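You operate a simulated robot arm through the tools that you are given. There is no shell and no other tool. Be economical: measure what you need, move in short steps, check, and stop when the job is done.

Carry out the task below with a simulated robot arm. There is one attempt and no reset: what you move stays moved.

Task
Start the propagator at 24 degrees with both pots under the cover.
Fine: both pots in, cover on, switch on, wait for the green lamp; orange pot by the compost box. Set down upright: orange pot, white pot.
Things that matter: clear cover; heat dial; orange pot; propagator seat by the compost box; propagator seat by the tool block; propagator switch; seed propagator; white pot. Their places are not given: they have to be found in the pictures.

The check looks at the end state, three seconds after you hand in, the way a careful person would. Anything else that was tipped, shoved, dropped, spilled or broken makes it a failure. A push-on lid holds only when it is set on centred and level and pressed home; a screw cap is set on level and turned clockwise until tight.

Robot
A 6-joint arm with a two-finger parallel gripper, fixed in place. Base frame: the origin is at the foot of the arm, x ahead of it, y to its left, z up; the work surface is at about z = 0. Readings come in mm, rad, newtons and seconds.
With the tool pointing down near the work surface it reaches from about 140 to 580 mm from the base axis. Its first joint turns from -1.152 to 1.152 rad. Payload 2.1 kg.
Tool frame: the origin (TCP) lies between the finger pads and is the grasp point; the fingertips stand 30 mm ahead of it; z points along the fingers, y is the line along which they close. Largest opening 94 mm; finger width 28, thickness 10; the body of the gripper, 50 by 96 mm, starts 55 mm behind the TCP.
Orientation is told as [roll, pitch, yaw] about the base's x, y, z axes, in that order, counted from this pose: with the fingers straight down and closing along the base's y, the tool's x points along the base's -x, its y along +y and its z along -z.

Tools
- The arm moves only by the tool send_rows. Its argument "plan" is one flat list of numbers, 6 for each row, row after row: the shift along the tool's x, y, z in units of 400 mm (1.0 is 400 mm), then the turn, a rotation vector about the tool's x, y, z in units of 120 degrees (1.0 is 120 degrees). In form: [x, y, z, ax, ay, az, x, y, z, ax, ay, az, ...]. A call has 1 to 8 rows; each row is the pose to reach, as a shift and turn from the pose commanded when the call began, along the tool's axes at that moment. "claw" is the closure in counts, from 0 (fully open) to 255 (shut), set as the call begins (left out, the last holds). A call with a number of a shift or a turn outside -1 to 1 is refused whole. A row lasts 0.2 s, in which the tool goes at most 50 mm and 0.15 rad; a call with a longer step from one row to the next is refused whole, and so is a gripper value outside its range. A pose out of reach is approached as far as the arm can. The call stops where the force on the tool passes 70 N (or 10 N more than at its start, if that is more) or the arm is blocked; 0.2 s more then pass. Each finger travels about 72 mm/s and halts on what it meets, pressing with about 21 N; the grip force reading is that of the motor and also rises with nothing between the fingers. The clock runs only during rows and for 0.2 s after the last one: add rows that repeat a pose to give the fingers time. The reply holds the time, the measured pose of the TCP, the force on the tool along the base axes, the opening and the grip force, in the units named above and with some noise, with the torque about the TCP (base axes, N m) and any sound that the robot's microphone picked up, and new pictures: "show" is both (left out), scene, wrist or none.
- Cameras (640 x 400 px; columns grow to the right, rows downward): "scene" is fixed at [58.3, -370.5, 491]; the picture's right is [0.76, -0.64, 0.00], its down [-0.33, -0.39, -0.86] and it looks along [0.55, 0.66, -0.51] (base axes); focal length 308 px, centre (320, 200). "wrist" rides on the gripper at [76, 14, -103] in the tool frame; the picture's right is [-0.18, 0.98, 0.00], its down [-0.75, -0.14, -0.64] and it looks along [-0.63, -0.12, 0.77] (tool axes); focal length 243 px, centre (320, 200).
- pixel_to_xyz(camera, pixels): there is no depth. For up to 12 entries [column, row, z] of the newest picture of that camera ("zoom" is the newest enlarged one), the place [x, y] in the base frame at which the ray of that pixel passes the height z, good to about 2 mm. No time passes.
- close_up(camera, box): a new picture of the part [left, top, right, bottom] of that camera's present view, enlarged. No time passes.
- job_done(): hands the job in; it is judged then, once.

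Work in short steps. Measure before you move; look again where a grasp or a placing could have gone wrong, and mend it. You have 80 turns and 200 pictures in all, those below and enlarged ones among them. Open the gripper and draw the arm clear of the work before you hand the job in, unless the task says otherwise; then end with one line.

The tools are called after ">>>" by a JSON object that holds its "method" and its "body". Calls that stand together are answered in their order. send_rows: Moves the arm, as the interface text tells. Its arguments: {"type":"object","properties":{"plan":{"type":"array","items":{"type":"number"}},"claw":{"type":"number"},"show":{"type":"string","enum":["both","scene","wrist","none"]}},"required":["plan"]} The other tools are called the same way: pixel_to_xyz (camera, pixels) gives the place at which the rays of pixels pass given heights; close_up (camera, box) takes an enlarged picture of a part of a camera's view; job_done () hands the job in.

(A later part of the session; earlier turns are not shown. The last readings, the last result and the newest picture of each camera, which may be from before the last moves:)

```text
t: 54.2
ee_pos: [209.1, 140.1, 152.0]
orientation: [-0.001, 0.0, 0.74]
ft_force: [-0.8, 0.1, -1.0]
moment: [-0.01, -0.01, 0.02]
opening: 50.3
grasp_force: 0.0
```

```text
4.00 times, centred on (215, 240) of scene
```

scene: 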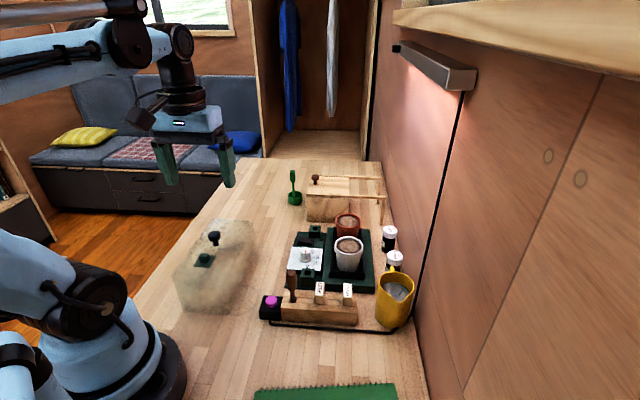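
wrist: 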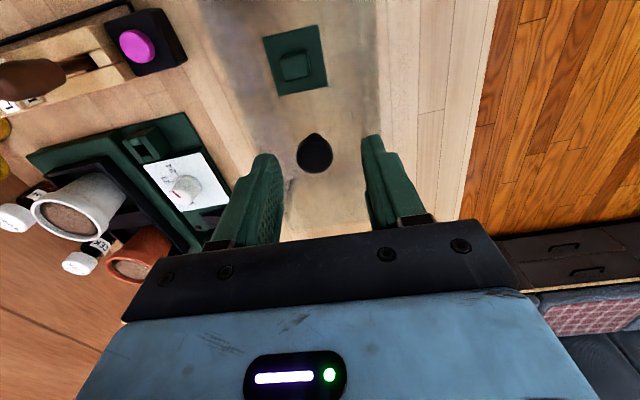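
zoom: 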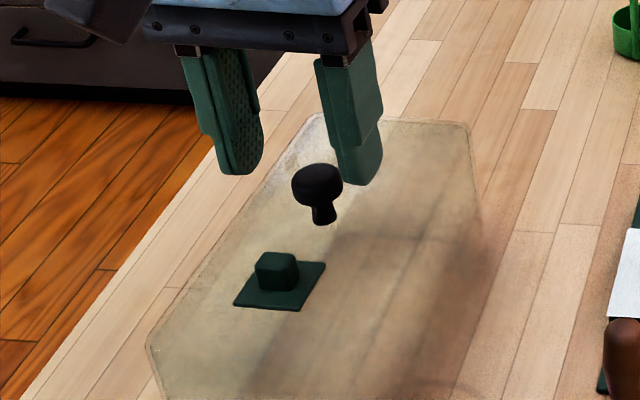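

>>> {"method": "pixel_to_xyz", "body": {"camera": "wrist", "pixels": [[314.4, 156, 110], [314.4, 156, 120], [314.4, 156, 130], [296, 156, 122], [332.8, 156, 122]]}}

>>> {"method": "pixel_to_xyz", "body": {"camera": "scene", "pixels": [[214.3, 235, 110], [214.3, 235, 120], [214.3, 235, 130], [216, 246.2, 97]]}}

```text
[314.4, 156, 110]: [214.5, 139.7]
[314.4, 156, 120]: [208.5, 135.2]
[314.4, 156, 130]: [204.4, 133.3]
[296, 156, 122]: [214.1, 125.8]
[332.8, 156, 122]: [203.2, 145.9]
```

```text
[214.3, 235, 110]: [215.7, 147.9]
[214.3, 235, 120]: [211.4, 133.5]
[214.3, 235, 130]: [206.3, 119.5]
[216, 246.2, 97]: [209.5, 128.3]
```

>>> {"method": "send_rows", "body": {"plan": [0, 0, 0, 0, 0, 0], "show": "none"}}

>>> {"method": "send_rows", "body": {"plan": [0, 0, 0, 0, 0, 0], "show": "none"}}

```text
t: 54.6
ee_pos: [208.0, 138.9, 150.7]
orientation: [-0.002, 0.001, 0.741]
ft_force: [0.2, -0.3, 0.3]
moment: [-0.02, 0.0, -0.02]
opening: 49.7
grasp_force: 0.0
```

```text
t: 55.0
ee_pos: [208.8, 140.3, 151.9]
orientation: [-0.001, -0.001, 0.739]
ft_force: [0.1, 0.7, -0.2]
moment: [-0.01, 0.0, -0.01]
opening: 50.3
grasp_force: 0.1
```

TCP is ~5 mm too far in +y relative to the knob; correct and descend to z≈130.

>>> {"method": "send_rows", "body": {"plan": [0.0085, -0.009, 0, 0, 0, 0, 0.0085, -0.009, 0.03, 0, 0, 0, 0.0085, -0.009, 0.053, 0, 0, 0, 0.0085, -0.009, 0.053, 0, 0, 0]}}

>>> {"method": "close_up", "body": {"camera": "wrist", "box": [240, 80, 420, 240]}}

>>> {"method": "close_up", "body": {"camera": "scene", "box": [165, 190, 265, 290]}}

```text
t: 56.0
ee_pos: [208.5, 132.9, 130.1]
orientation: [-0.004, 0.0, 0.738]
ft_force: [1.2, -0.6, 0.3]
moment: [0.02, 0.0, 0.04]
opening: 50.2
grasp_force: 0.2
```

scene: 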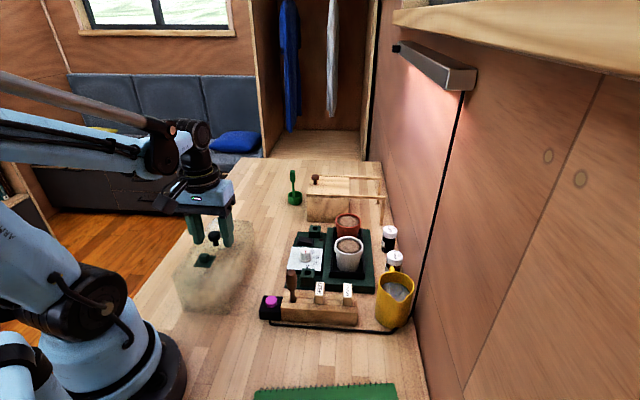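
wrist: 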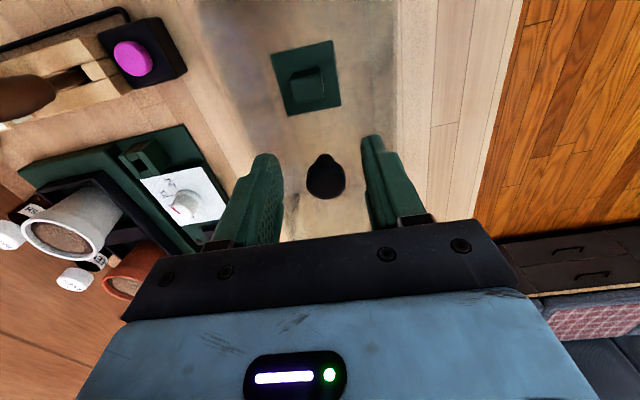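

```text
2.50 times, centred on (330, 160) of wrist
```

zoom: 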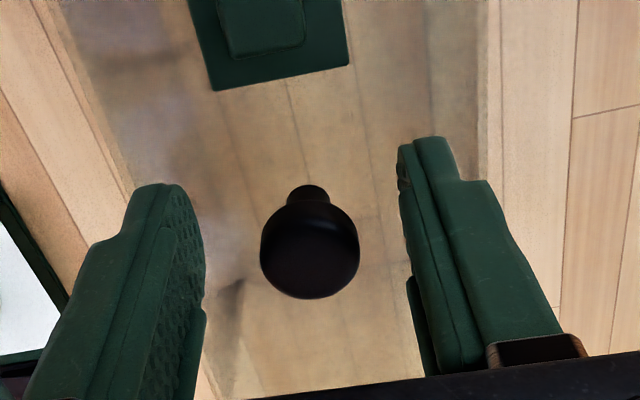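

```text
4.00 times, centred on (215, 240) of scene
```

zoom: 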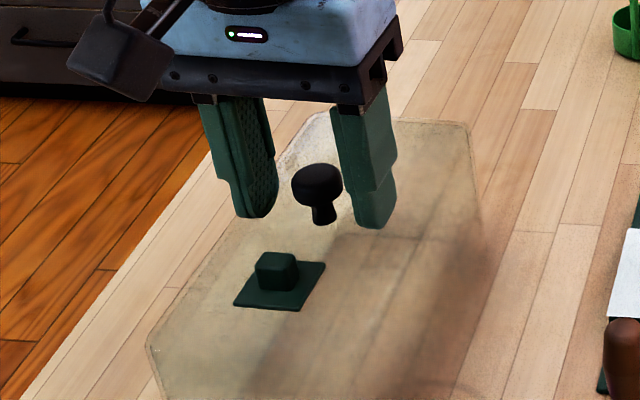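

Knob is centred in the gap. Close, then check force.

>>> {"method": "send_rows", "body": {"plan": [0, 0, 0, 0, 0, 0, 0, 0, 0, 0, 0, 0, 0, 0, 0, 0, 0, 0], "claw": 255, "show": "none"}}

>>> {"method": "send_rows", "body": {"plan": [0, 0, -0.03, 0, 0, 0, 0, 0, -0.06, 0, 0, 0, 0, 0, -0.06, 0, 0, 0]}}

>>> {"method": "close_up", "body": {"camera": "scene", "box": [150, 180, 290, 320]}}

```text
t: 56.8
ee_pos: [208.8, 130.8, 131.3]
orientation: [-0.003, 0.0, 0.738]
ft_force: [0.5, -0.7, 0.2]
moment: [-0.02, -0.01, -0.04]
opening: 22.7
grasp_force: 21.1
```

```text
t: 57.6
ee_pos: [208.1, 131.5, 155.2]
orientation: [-0.003, -0.001, 0.74]
ft_force: [-0.2, -0.6, -1.5]
moment: [0.02, -0.02, 0.01]
opening: 23.2
grasp_force: 21.1
```

scene: 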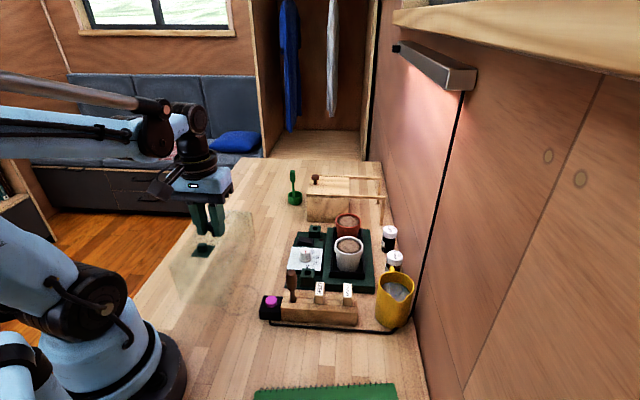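
wrist: 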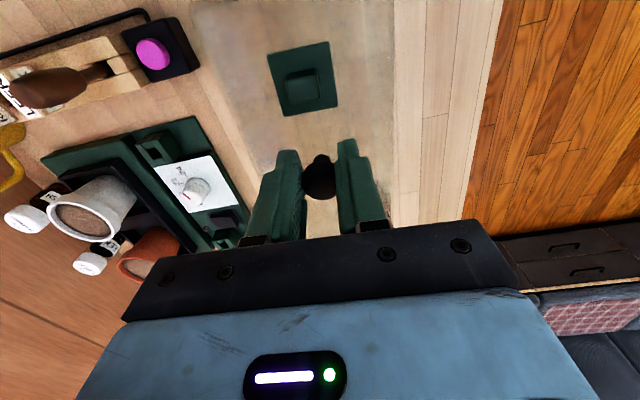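

```text
2.86 times, centred on (220, 250) of scene
```

zoom: 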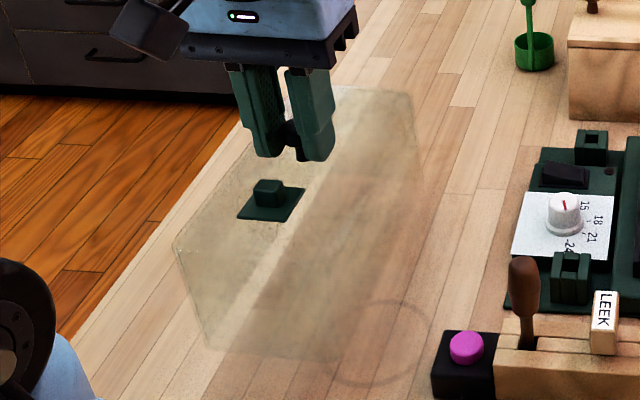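

Cover is held and level. Lift to TCP z≈250 and carry toward the propagator slowly.

>>> {"method": "send_rows", "body": {"plan": [0, 0, -0.08, 0, 0, 0, 0, 0, -0.16, 0, 0, 0, 0, 0, -0.2375, 0, 0, 0, -0.0346, -0.0936, -0.2375, 0, 0, 0, -0.0691, -0.1871, -0.2375, 0, 0, 0, -0.1037, -0.2807, -0.2375, 0, 0, 0, -0.1383, -0.3743, -0.2375, 0, 0, 0, -0.1729, -0.4679, -0.2375, 0, 0, 0], "show": "none"}}

>>> {"method": "send_rows", "body": {"plan": [-0.0346, -0.0936, 0, 0, 0, -0.01, -0.0691, -0.1871, 0, 0, 0, -0.0215, -0.0691, -0.1871, 0, 0, 0, -0.0215, -0.0691, -0.1871, 0, 0, 0, -0.0215]}}

>>> {"method": "close_up", "body": {"camera": "scene", "box": [270, 150, 430, 300]}}

>>> {"method": "close_up", "body": {"camera": "wrist", "box": [200, 0, 440, 240]}}

```text
t: 59.4
ee_pos: [386.5, 36.6, 247.2]
orientation: [-0.001, 0.001, 0.742]
ft_force: [0.6, -1.1, -1.1]
moment: [0.02, 0.04, 0.02]
opening: 22.9
grasp_force: 21.1
```

```text
t: 60.4
ee_pos: [457.8, 0.6, 248.7]
orientation: [-0.002, 0.0, 0.786]
ft_force: [0.0, 0.2, -0.4]
moment: [0.0, -0.01, -0.02]
opening: 22.8
grasp_force: 21.0
```

scene: 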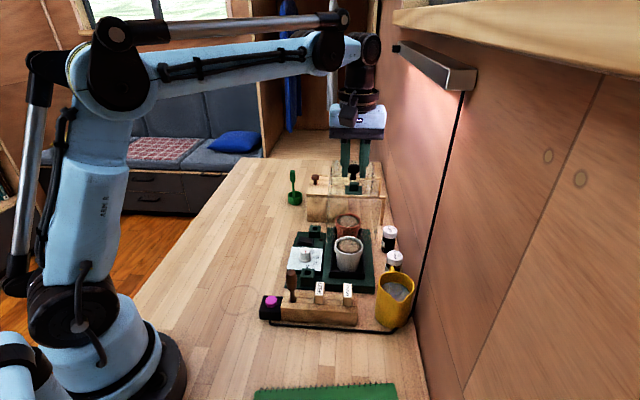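
wrist: 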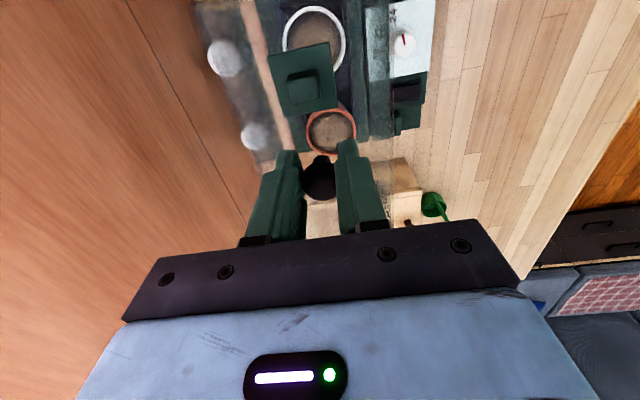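

```text
2.67 times, centred on (350, 225) of scene
```

zoom: 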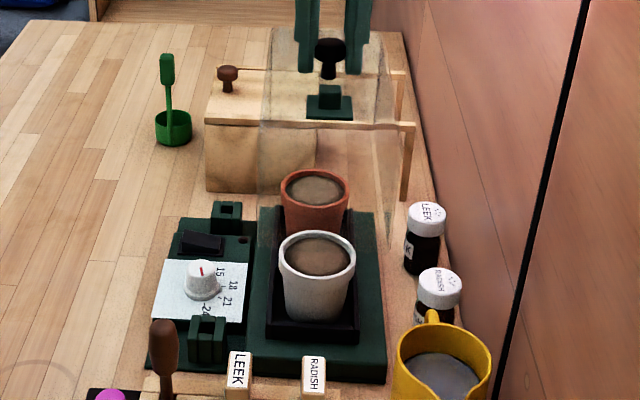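

```text
1.67 times, centred on (320, 120) of wrist
```

zoom: 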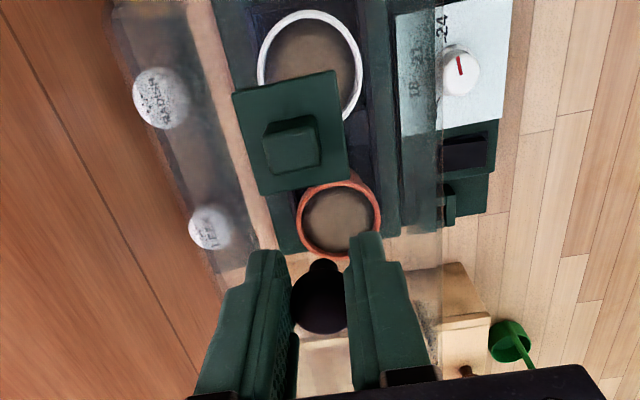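

Measuring the held cover's pose: knob and vent plate in the wrist zoom.

>>> {"method": "pixel_to_xyz", "body": {"camera": "zoom", "pixels": [[320, 298, 238], [232, 93, 213], [335, 70, 213], [350, 172, 213], [258, 195, 213], [440, 40, 213], [440, 260, 213], [113, 10, 213], [220, 275, 213]]}}

>>> {"method": "pixel_to_xyz", "body": {"camera": "scene", "pixels": [[353.5, 168.5, 238], [345, 194.5, 213], [362.5, 194.5, 213], [362, 186.5, 213], [346.5, 186, 213]]}}

```text
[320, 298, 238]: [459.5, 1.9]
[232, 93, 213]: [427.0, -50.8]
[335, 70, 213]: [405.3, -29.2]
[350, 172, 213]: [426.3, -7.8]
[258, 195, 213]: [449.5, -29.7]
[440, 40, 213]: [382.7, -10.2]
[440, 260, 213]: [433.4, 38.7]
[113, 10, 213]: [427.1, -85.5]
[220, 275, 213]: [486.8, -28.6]
```

```text
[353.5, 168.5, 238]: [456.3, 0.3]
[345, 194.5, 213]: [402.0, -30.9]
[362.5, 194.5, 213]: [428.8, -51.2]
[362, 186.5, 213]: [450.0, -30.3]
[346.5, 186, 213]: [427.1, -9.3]
```

Cover centre is within ~1 mm of target along and ~1 mm lateral; nudge and descend to just above the tray (TCP z≈178).

>>> {"method": "send_rows", "body": {"plan": [0, 0.003, 0.05, 0, 0, -0.003, 0, 0.003, 0.1, 0, 0, -0.003, 0, 0.003, 0.15, 0, 0, -0.003, 0, 0.003, 0.177, 0, 0, -0.003, 0, 0.003, 0.177, 0, 0, -0.003]}}

>>> {"method": "close_up", "body": {"camera": "scene", "box": [290, 190, 410, 300]}}

>>> {"method": "close_up", "body": {"camera": "wrist", "box": [200, 0, 440, 240]}}

```text
t: 61.6
ee_pos: [454.6, 2.5, 178.4]
orientation: [-0.002, 0.0, 0.792]
ft_force: [-0.1, 0.1, -1.1]
moment: [0.01, 0.03, 0.0]
opening: 22.5
grasp_force: 21.0
```

scene: 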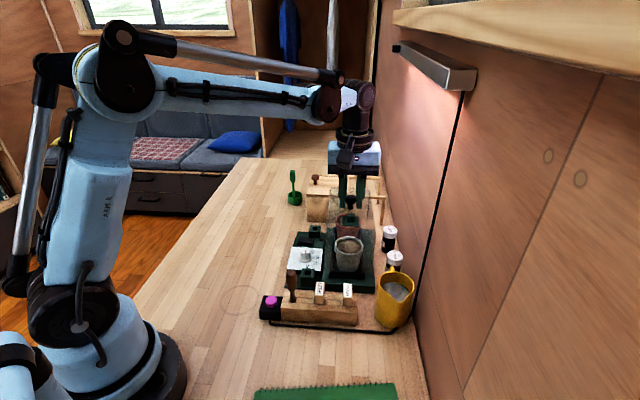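
wrist: 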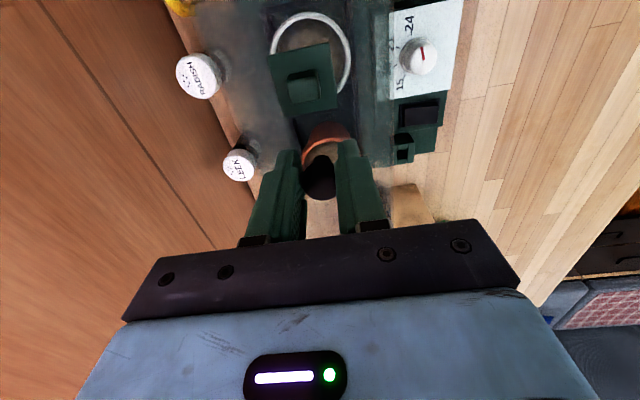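

```text
3.64 times, centred on (350, 245) of scene
```

zoom: 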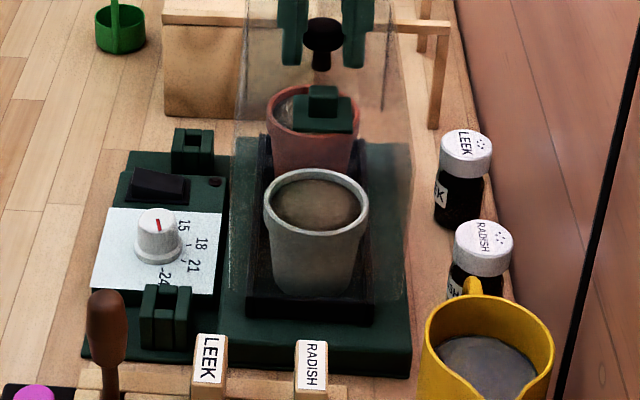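

```text
1.67 times, centred on (320, 120) of wrist
```

zoom: 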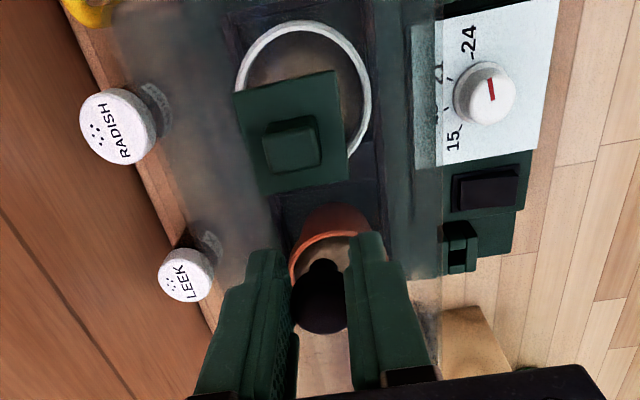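

>>> {"method": "pixel_to_xyz", "body": {"camera": "scene", "pixels": [[325.2, 269.7, 47], [374.1, 271.9, 47], [350.5, 199, 168], [325, 230, 142], [327, 220, 142]]}}

>>> {"method": "pixel_to_xyz", "body": {"camera": "wrist", "pixels": [[320, 179.5, 168], [269, 56, 143], [331, 42, 143], [336.5, 102, 143], [284, 117, 143]]}}

```text
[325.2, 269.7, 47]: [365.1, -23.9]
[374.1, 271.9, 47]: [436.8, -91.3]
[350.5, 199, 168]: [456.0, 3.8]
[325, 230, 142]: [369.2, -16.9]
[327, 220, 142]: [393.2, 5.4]
```

```text
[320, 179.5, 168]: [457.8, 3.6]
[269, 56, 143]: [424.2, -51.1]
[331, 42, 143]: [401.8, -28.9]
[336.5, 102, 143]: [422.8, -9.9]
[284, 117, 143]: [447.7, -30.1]
```

Alignment is within ~1–2 mm. Lower to TCP z≈158, then by small steps to contact.

>>> {"method": "send_rows", "body": {"plan": [0, 0, 0.02, 0, 0, 0, 0, 0, 0.04, 0, 0, 0, 0, 0, 0.05, 0, 0, 0, 0, 0, 0.05, 0, 0, 0], "show": "none"}}

>>> {"method": "send_rows", "body": {"plan": [0, 0, 0.004, 0, 0, 0, 0, 0, 0.008, 0, 0, 0], "show": "none"}}

```text
t: 62.6
ee_pos: [455.7, 2.7, 158.8]
orientation: [0.0, -0.002, 0.792]
ft_force: [0.5, 0.3, -1.7]
moment: [-0.01, -0.01, 0.01]
opening: 23.0
grasp_force: 20.9
```

```text
t: 63.2
ee_pos: [454.8, 1.8, 155.4]
orientation: [-0.003, 0.0, 0.792]
ft_force: [-0.6, -0.2, -1.6]
moment: [-0.03, 0.0, 0.02]
opening: 22.8
grasp_force: 21.2
```

Free so far at z=155; continue.

>>> {"method": "send_rows", "body": {"plan": [0, 0, 0.004, 0, 0, 0, 0, 0, 0.006, 0, 0, 0], "show": "none"}}

>>> {"method": "send_rows", "body": {"plan": [0, 0, 0.003, 0, 0, 0, 0, 0, 0.006, 0, 0, 0], "show": "none"}}

```text
t: 63.8
ee_pos: [455.0, 1.2, 152.7]
orientation: [-0.002, 0.001, 0.792]
ft_force: [-0.3, 0.0, -1.4]
moment: [0.03, 0.03, 0.0]
opening: 22.8
grasp_force: 20.7
```

```text
t: 64.4
ee_pos: [454.5, 3.1, 152.4]
orientation: [-0.003, 0.0, 0.79]
ft_force: [1.2, -3.4, 13.8]
moment: [0.15, -0.19, 0.0]
opening: 23.0
grasp_force: 21.2
```

Contact (13.8 N) at z≈152. Inspect.

>>> {"method": "close_up", "body": {"camera": "scene", "box": [290, 190, 410, 300]}}

>>> {"method": "close_up", "body": {"camera": "wrist", "box": [200, 0, 480, 240]}}

```text
3.64 times, centred on (350, 245) of scene
```

zoom: 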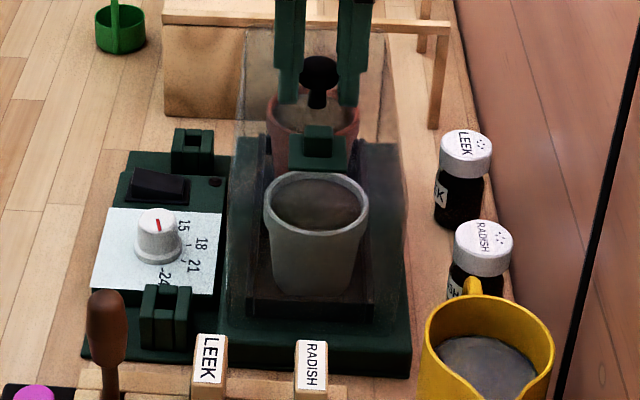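

```text
1.67 times, centred on (340, 120) of wrist
5 turns are left
```

zoom: 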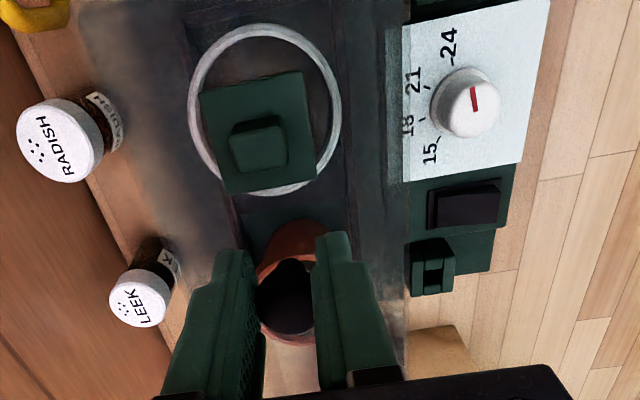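

Cover sits level around the tray. With few turns left I chain: release, rise, close the fingers, press the knob from above, then move over the raised (left) end of the rocker switch, estimated at (398.5,106.5).

>>> {"method": "send_rows", "body": {"plan": [0, 0, -0.004, 0, 0, 0, 0, 0, -0.004, 0, 0, 0, 0, 0, -0.004, 0, 0, 0, 0, 0, -0.05, 0, 0, 0, 0, 0, -0.1, 0, 0, 0], "claw": 119, "show": "none"}}

>>> {"method": "send_rows", "body": {"plan": [0, 0, 0, 0, 0, 0, 0, 0, 0, 0, 0, 0, 0, 0, 0, 0, 0, 0, 0, 0, 0, 0, 0, 0], "claw": 255, "show": "none"}}

>>> {"method": "send_rows", "body": {"plan": [-0.003, 0, 0.015, 0, 0, 0, -0.003, 0, 0.025, 0, 0, 0, -0.003, 0, 0.032, 0, 0, 0, -0.003, 0, 0.038, 0, 0, 0, -0.003, 0, 0.043, 0, 0, 0, -0.003, 0, 0.047, 0, 0, 0], "show": "scene"}}

>>> {"method": "send_rows", "body": {"plan": [0, 0, -0.05, 0, 0, 0, 0, 0, -0.12, 0, 0, 0, 0, 0, -0.2, 0, 0, 0], "show": "none"}}

>>> {"method": "send_rows", "body": {"plan": [-0.0275, 0.095, 0, 0, 0, 0, -0.055, 0.19, 0, 0, 0, 0, -0.0825, 0.284, 0, 0, 0, 0, -0.0825, 0.284, 0.1, 0, 0, 0, -0.0825, 0.284, 0.2, 0, 0, 0, -0.0825, 0.284, 0.3, 0, 0, 0, -0.0825, 0.284, 0.385, 0, 0, 0, -0.0825, 0.284, 0.385, 0, 0, 0]}}

>>> {"method": "close_up", "body": {"camera": "wrist", "box": [220, 60, 420, 200]}}

>>> {"method": "close_up", "body": {"camera": "scene", "box": [270, 200, 390, 300]}}

>>> {"method": "pixel_to_xyz", "body": {"camera": "scene", "pixels": [[305.1, 241.4, 30], [299, 237, 34], [298, 244, 34], [310, 243, 28], [321, 240, 26]]}}

```text
t: 65.6
ee_pos: [454.9, 3.0, 191.1]
orientation: [-0.001, 0.002, 0.792]
ft_force: [-0.6, -0.3, -0.3]
moment: [0.02, -0.02, -0.01]
opening: 50.1
grasp_force: 0.1
```

```text
t: 66.6
ee_pos: [455.2, 2.3, 189.7]
orientation: [-0.001, 0.001, 0.791]
ft_force: [0.6, 0.6, 0.3]
moment: [0.0, 0.03, 0.0]
opening: 0.0
grasp_force: 20.7
```

```text
t: 68.0
ee_pos: [457.1, 5.1, 172.6]
orientation: [-0.002, 0.0, 0.792]
ft_force: [0.7, 1.0, -0.4]
moment: [0.0, 0.0, -0.02]
opening: 0.0
grasp_force: 21.1
```

scene: 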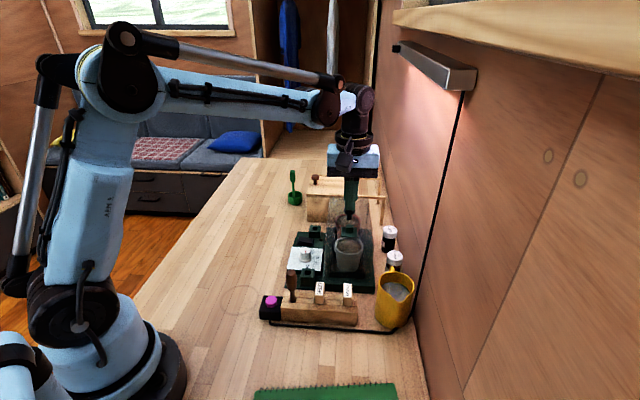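

```text
t: 68.8
ee_pos: [456.5, 2.9, 252.2]
orientation: [-0.001, 0.0, 0.79]
ft_force: [0.6, -0.9, 0.4]
moment: [0.01, 0.02, 0.03]
opening: 0.0
grasp_force: 20.9
```

```text
t: 70.6
ee_pos: [397.7, 106.4, 96.9]
orientation: [-0.001, 0.0, 0.792]
ft_force: [-0.6, -0.4, 0.3]
moment: [0.0, -0.03, 0.01]
opening: 0.0
grasp_force: 20.9
```

scene: 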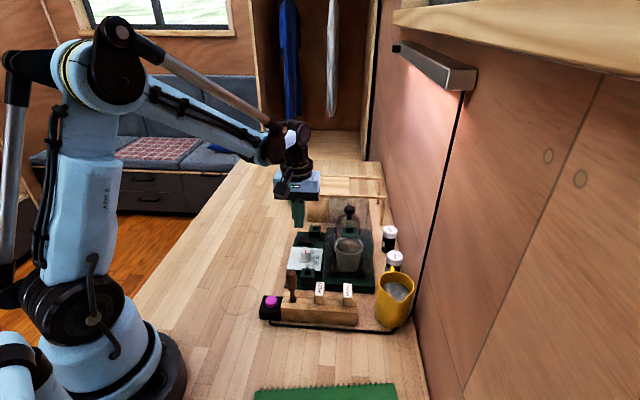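
wrist: 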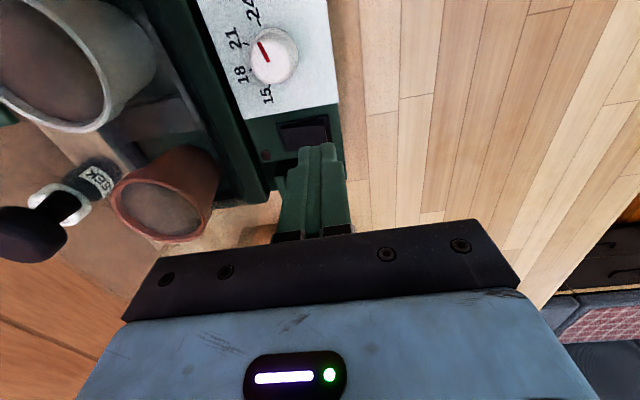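

```text
2.86 times, centred on (320, 130) of wrist
```

zoom: 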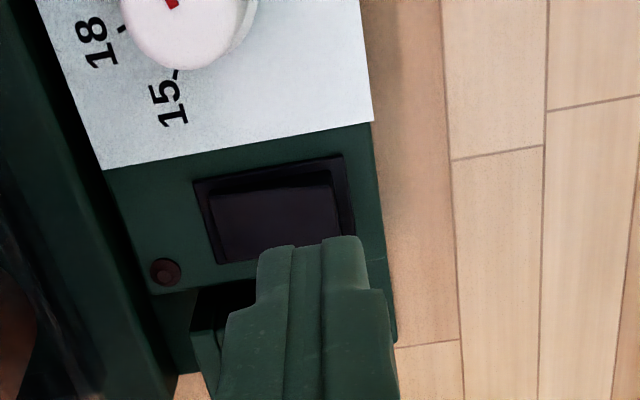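

```text
4.00 times, centred on (330, 250) of scene
```

zoom: 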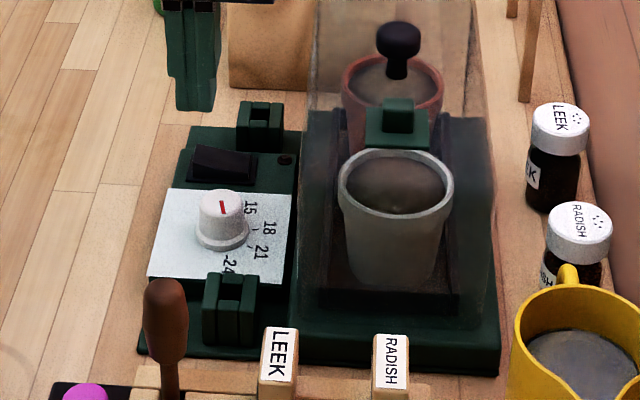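

```text
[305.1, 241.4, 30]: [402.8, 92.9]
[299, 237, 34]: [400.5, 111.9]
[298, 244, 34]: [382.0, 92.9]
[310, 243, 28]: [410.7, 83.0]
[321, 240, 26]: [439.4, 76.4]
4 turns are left
```

Pots, cover and dial look right; the top press did not quite reach the knob, so I repeat it ~6 mm deeper, then come back and press the raised left end of the rocker, rise and look at the lamp.

>>> {"method": "send_rows", "body": {"plan": [0, 0, -0.1, 0, 0, 0, 0, 0, -0.2, 0, 0, 0, 0, 0, -0.3, 0, 0, 0, 0, 0, -0.385, 0, 0, 0, 0.0275, -0.095, -0.385, 0, 0, 0, 0.055, -0.19, -0.385, 0, 0, 0, 0.0825, -0.284, -0.385, 0, 0, 0], "show": "none"}}

>>> {"method": "send_rows", "body": {"plan": [0, 0, 0.1, 0, 0, 0, 0, 0, 0.18, 0, 0, 0, 0, 0, 0.192, 0, 0, 0, 0, 0, 0.199, 0, 0, 0, 0, 0, 0.205, 0, 0, 0, 0, 0, 0.21, 0, 0, 0, 0, 0, 0.2145, 0, 0, 0, 0, 0, 0.2145, 0, 0, 0], "show": "scene"}}

>>> {"method": "send_rows", "body": {"plan": [0, 0, -0.07, 0, 0, 0, 0, 0, -0.14, 0, 0, 0, 0, 0, -0.2145, 0, 0, 0], "show": "none"}}

>>> {"method": "send_rows", "body": {"plan": [-0.0275, 0.095, 0, 0, 0, 0, -0.055, 0.19, 0, 0, 0, 0, -0.0825, 0.284, 0, 0, 0, 0, -0.0825, 0.284, 0.1, 0, 0, 0, -0.0825, 0.284, 0.2, 0, 0, 0, -0.0825, 0.284, 0.3, 0, 0, 0, -0.0825, 0.284, 0.385, 0, 0, 0], "show": "none"}}

>>> {"method": "send_rows", "body": {"plan": [0, 0, 0.05, 0, 0, 0, 0, 0, 0.07, 0, 0, 0, 0, 0, 0.08, 0, 0, 0, 0, 0, 0.088, 0, 0, 0, 0, 0, 0.094, 0, 0, 0, 0, 0, 0.098, 0, 0, 0, 0, 0, 0.098, 0, 0, 0], "show": "none"}}

>>> {"method": "send_rows", "body": {"plan": [0, 0, -0.05, 0, 0, 0, 0, 0, -0.11, 0, 0, 0, 0, 0, -0.198, 0, 0, 0], "show": "wrist"}}

>>> {"method": "close_up", "body": {"camera": "scene", "box": [280, 215, 350, 275]}}

>>> {"method": "close_up", "body": {"camera": "wrist", "box": [220, 40, 420, 180]}}

>>> {"method": "send_rows", "body": {"plan": [0, 0, 0, 0, 0, 0, 0, 0, 0, 0, 0, 0, 0, 0, 0, 0, 0, 0, 0, 0, 0, 0, 0, 0, 0, 0, 0, 0, 0, 0, 0, 0, 0, 0, 0, 0, 0, 0, 0, 0, 0, 0, 0, 0, 0, 0, 0, 0], "show": "scene"}}

>>> {"method": "close_up", "body": {"camera": "scene", "box": [270, 200, 390, 300]}}

```text
t: 72.2
ee_pos: [456.8, 1.5, 253.6]
orientation: [-0.002, 0.0, 0.792]
ft_force: [-0.5, -0.1, -0.1]
moment: [0.01, -0.01, 0.02]
opening: 0.0
grasp_force: 21.2
```

```text
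t: 73.6
ee_pos: [457.1, 1.3, 170.9]
orientation: [-0.004, 0.001, 0.79]
ft_force: [0.1, -0.2, 14.5]
moment: [0.04, 0.0, -0.02]
opening: 0.0
grasp_force: 20.9
stopped in row 6: the force on the tool passed its limit at 77 N (the readings are from after the stop); the commanded pose is now the measured one
```

scene: 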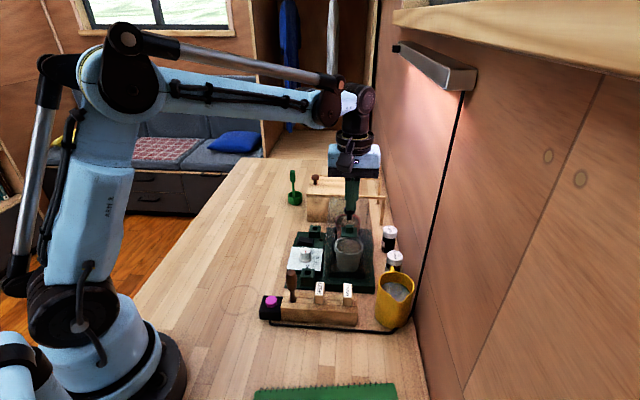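

```text
t: 74.4
ee_pos: [455.0, 0.9, 257.0]
orientation: [-0.003, 0.0, 0.794]
ft_force: [-0.1, 0.2, 0.2]
moment: [0.01, -0.03, 0.01]
opening: 0.0
grasp_force: 20.9
```

```text
t: 76.0
ee_pos: [401.1, 103.3, 104.8]
orientation: [-0.003, -0.001, 0.793]
ft_force: [0.3, 0.6, 0.2]
moment: [0.01, 0.0, -0.01]
opening: 0.0
grasp_force: 21.2
```

```text
t: 77.6
ee_pos: [400.2, 106.5, 61.9]
orientation: [-0.004, -0.001, 0.792]
ft_force: [0.8, -0.8, -0.2]
moment: [0.02, 0.05, -0.02]
opening: 0.1
grasp_force: 20.9
```

```text
t: 78.4
ee_pos: [399.0, 104.6, 144.2]
orientation: [-0.004, 0.0, 0.792]
ft_force: [0.0, 0.1, 0.1]
moment: [0.0, 0.0, -0.02]
opening: 0.0
grasp_force: 20.8
```

wrist: 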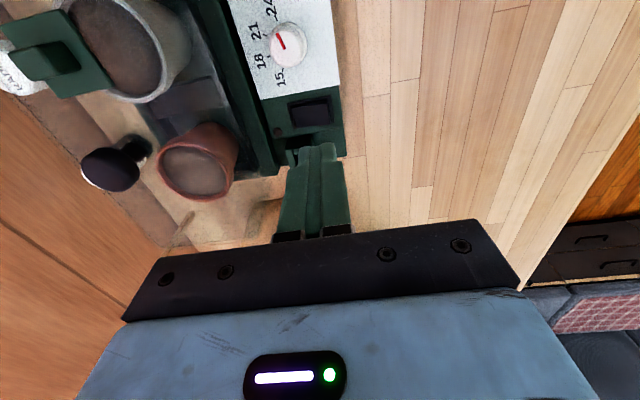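

```text
6.67 times, centred on (315, 245) of scene
```

zoom: 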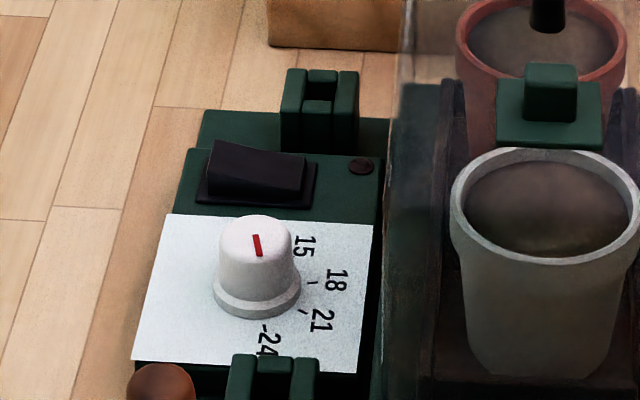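

```text
2.86 times, centred on (320, 110) of wrist
```

zoom: 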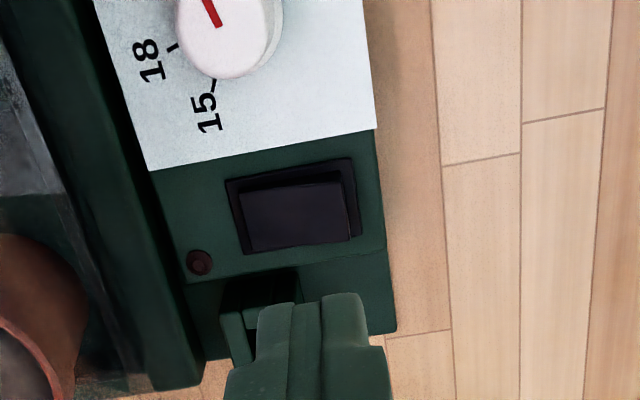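

```text
t: 80.2
ee_pos: [400.1, 104.4, 144.3]
orientation: [-0.004, 0.002, 0.793]
ft_force: [0.5, 0.1, 0.7]
moment: [0.03, -0.04, -0.02]
opening: 0.0
grasp_force: 21.1
```

scene: 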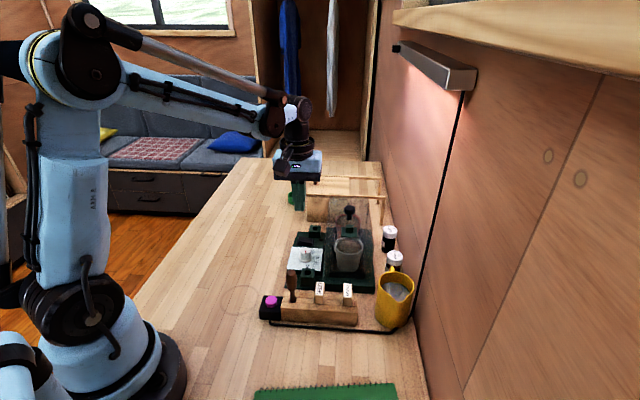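

```text
4.00 times, centred on (330, 250) of scene
3 turns are left
```

zoom: 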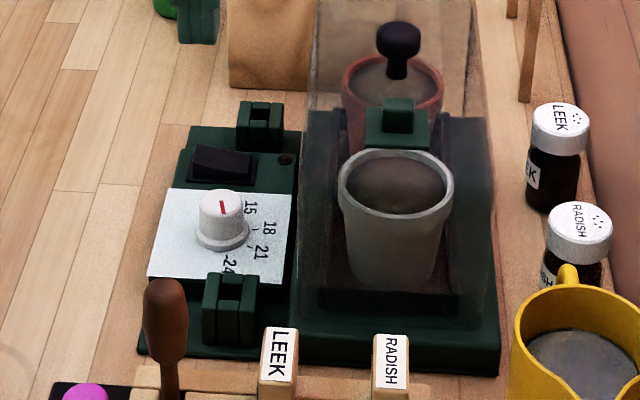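

The cover was pressed home (77 N). The switch press stopped short: re-triangulated, the rocker is at ≈(406.5,99.5) with top near z≈27–30, so tips at 32 never touched. Same spot, press deeper in fine steps, rise, wait and look.

>>> {"method": "send_rows", "body": {"plan": [0, 0, 0.08, 0, 0, 0, 0, 0, 0.16, 0, 0, 0, 0, 0, 0.2, 0, 0, 0], "show": "none"}}

>>> {"method": "send_rows", "body": {"plan": [0, 0, 0.005, 0, 0, 0, 0, 0, 0.01, 0, 0, 0, 0, 0, 0.015, 0, 0, 0, 0, 0, 0.01875, 0, 0, 0, 0, 0, 0.0225, 0, 0, 0, 0, 0, 0.02625, 0, 0, 0, 0, 0, 0.03, 0, 0, 0, 0, 0, 0.035, 0, 0, 0], "show": "none"}}

>>> {"method": "close_up", "body": {"camera": "scene", "box": [280, 215, 350, 275]}}

>>> {"method": "send_rows", "body": {"plan": [0, 0, -0.05, 0, 0, 0, 0, 0, -0.13, 0, 0, 0, 0, 0, -0.23, 0, 0, 0], "show": "wrist"}}

>>> {"method": "close_up", "body": {"camera": "wrist", "box": [220, 40, 420, 180]}}

>>> {"method": "close_up", "body": {"camera": "scene", "box": [280, 215, 350, 275]}}

>>> {"method": "send_rows", "body": {"plan": [0, 0, 0, 0, 0, 0, 0, 0, 0, 0, 0, 0, 0, 0, 0, 0, 0, 0, 0, 0, 0, 0, 0, 0, 0, 0, 0, 0, 0, 0, 0, 0, 0, 0, 0, 0, 0, 0, 0, 0, 0, 0, 0, 0, 0, 0, 0, 0], "show": "none"}}

>>> {"method": "send_rows", "body": {"plan": [0, 0, 0, 0, 0, 0, 0, 0, 0, 0, 0, 0, 0, 0, 0, 0, 0, 0, 0, 0, 0, 0, 0, 0, 0, 0, 0, 0, 0, 0, 0, 0, 0, 0, 0, 0, 0, 0, 0, 0, 0, 0, 0, 0, 0, 0, 0, 0], "show": "none"}}

>>> {"method": "send_rows", "body": {"plan": [0, 0, 0, 0, 0, 0, 0, 0, 0, 0, 0, 0, 0, 0, 0, 0, 0, 0, 0, 0, 0, 0, 0, 0, 0, 0, 0, 0, 0, 0, 0, 0, 0, 0, 0, 0, 0, 0, 0, 0, 0, 0, 0, 0, 0, 0, 0, 0], "show": "scene"}}

>>> {"method": "close_up", "body": {"camera": "scene", "box": [280, 215, 350, 275]}}

```text
t: 81.0
ee_pos: [399.5, 106.3, 62.3]
orientation: [-0.004, 0.0, 0.792]
ft_force: [0.8, 0.0, -1.0]
moment: [-0.01, 0.0, 0.0]
opening: 0.0
grasp_force: 20.9
```

```text
t: 82.3
ee_pos: [401.1, 104.5, 56.3]
orientation: [-0.005, 0.0, 0.793]
ft_force: [-1.4, 0.3, 22.2]
moment: [-0.09, -0.13, 0.02]
opening: 0.1
grasp_force: 20.7
stopped in row 6: the force on the tool passed its limit at 81 N (the readings are from after the stop); the commanded pose is now the measured one
```

```text
6.67 times, centred on (315, 245) of scene
```

zoom: 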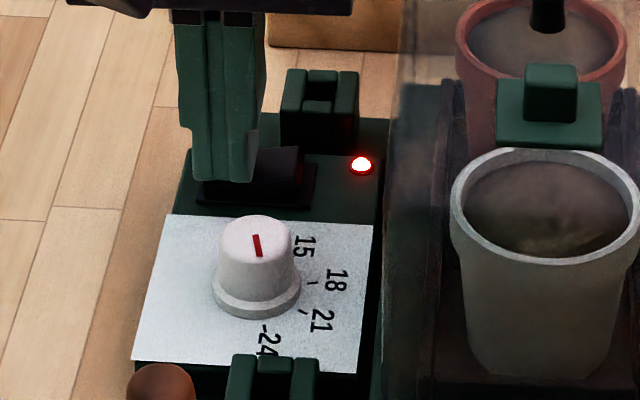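

```text
t: 83.2
ee_pos: [401.8, 105.1, 145.5]
orientation: [-0.003, -0.001, 0.792]
ft_force: [0.1, -0.3, -0.7]
moment: [0.02, 0.01, -0.02]
opening: 0.1
grasp_force: 20.9
```

wrist: 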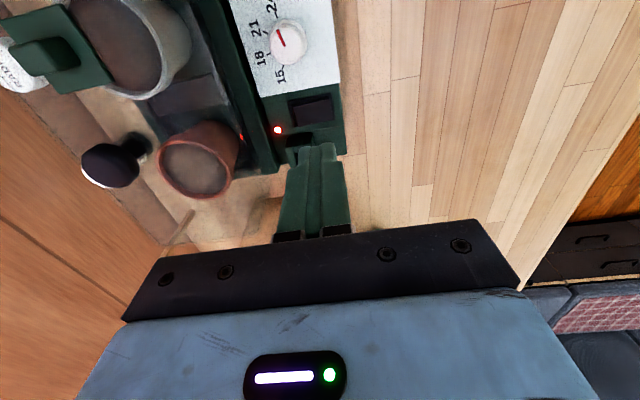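

```text
2.86 times, centred on (320, 110) of wrist
```

zoom: 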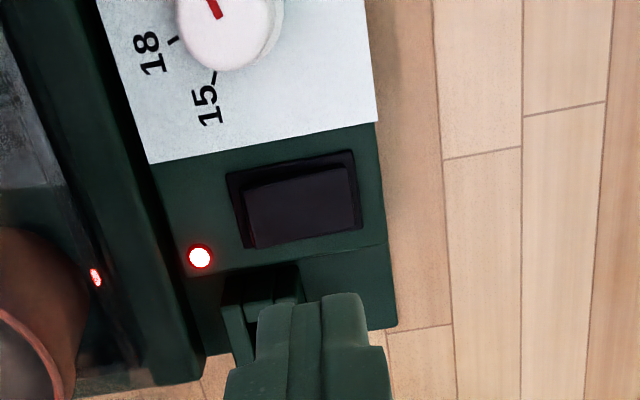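

```text
6.67 times, centred on (315, 245) of scene
```

zoom: 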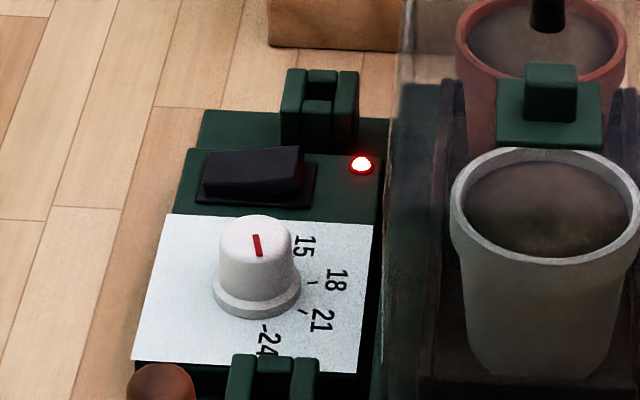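

```text
t: 85.0
ee_pos: [401.3, 104.6, 145.3]
orientation: [-0.003, 0.0, 0.795]
ft_force: [-0.1, 0.3, -0.1]
moment: [0.01, 0.02, -0.03]
opening: 0.0
grasp_force: 20.6
```

```text
t: 86.8
ee_pos: [401.0, 104.5, 145.8]
orientation: [-0.006, 0.0, 0.791]
ft_force: [-0.6, -0.2, -0.7]
moment: [0.0, -0.02, 0.02]
opening: 0.0
grasp_force: 21.2
```

```text
t: 88.5
ee_pos: [401.9, 104.9, 144.6]
orientation: [-0.004, 0.0, 0.794]
ft_force: [0.6, 0.2, -0.3]
moment: [-0.02, -0.02, 0.03]
opening: 0.1
grasp_force: 21.6
```

scene: 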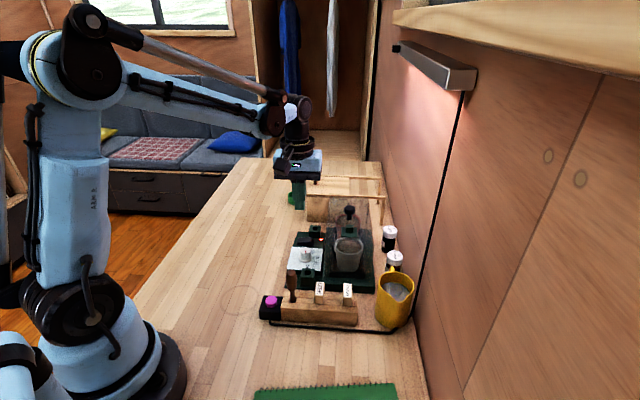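

```text
6.67 times, centred on (315, 245) of scene
2 turns are left
```

zoom: 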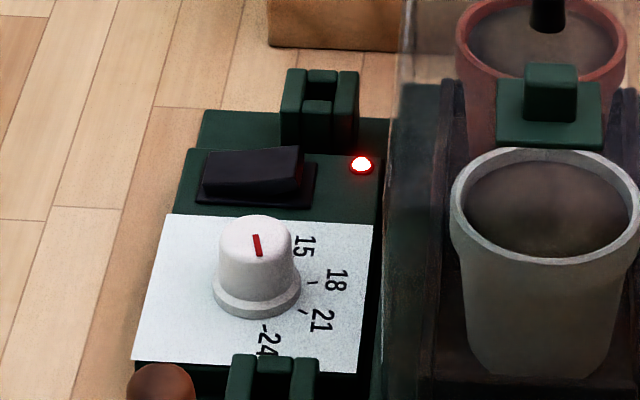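

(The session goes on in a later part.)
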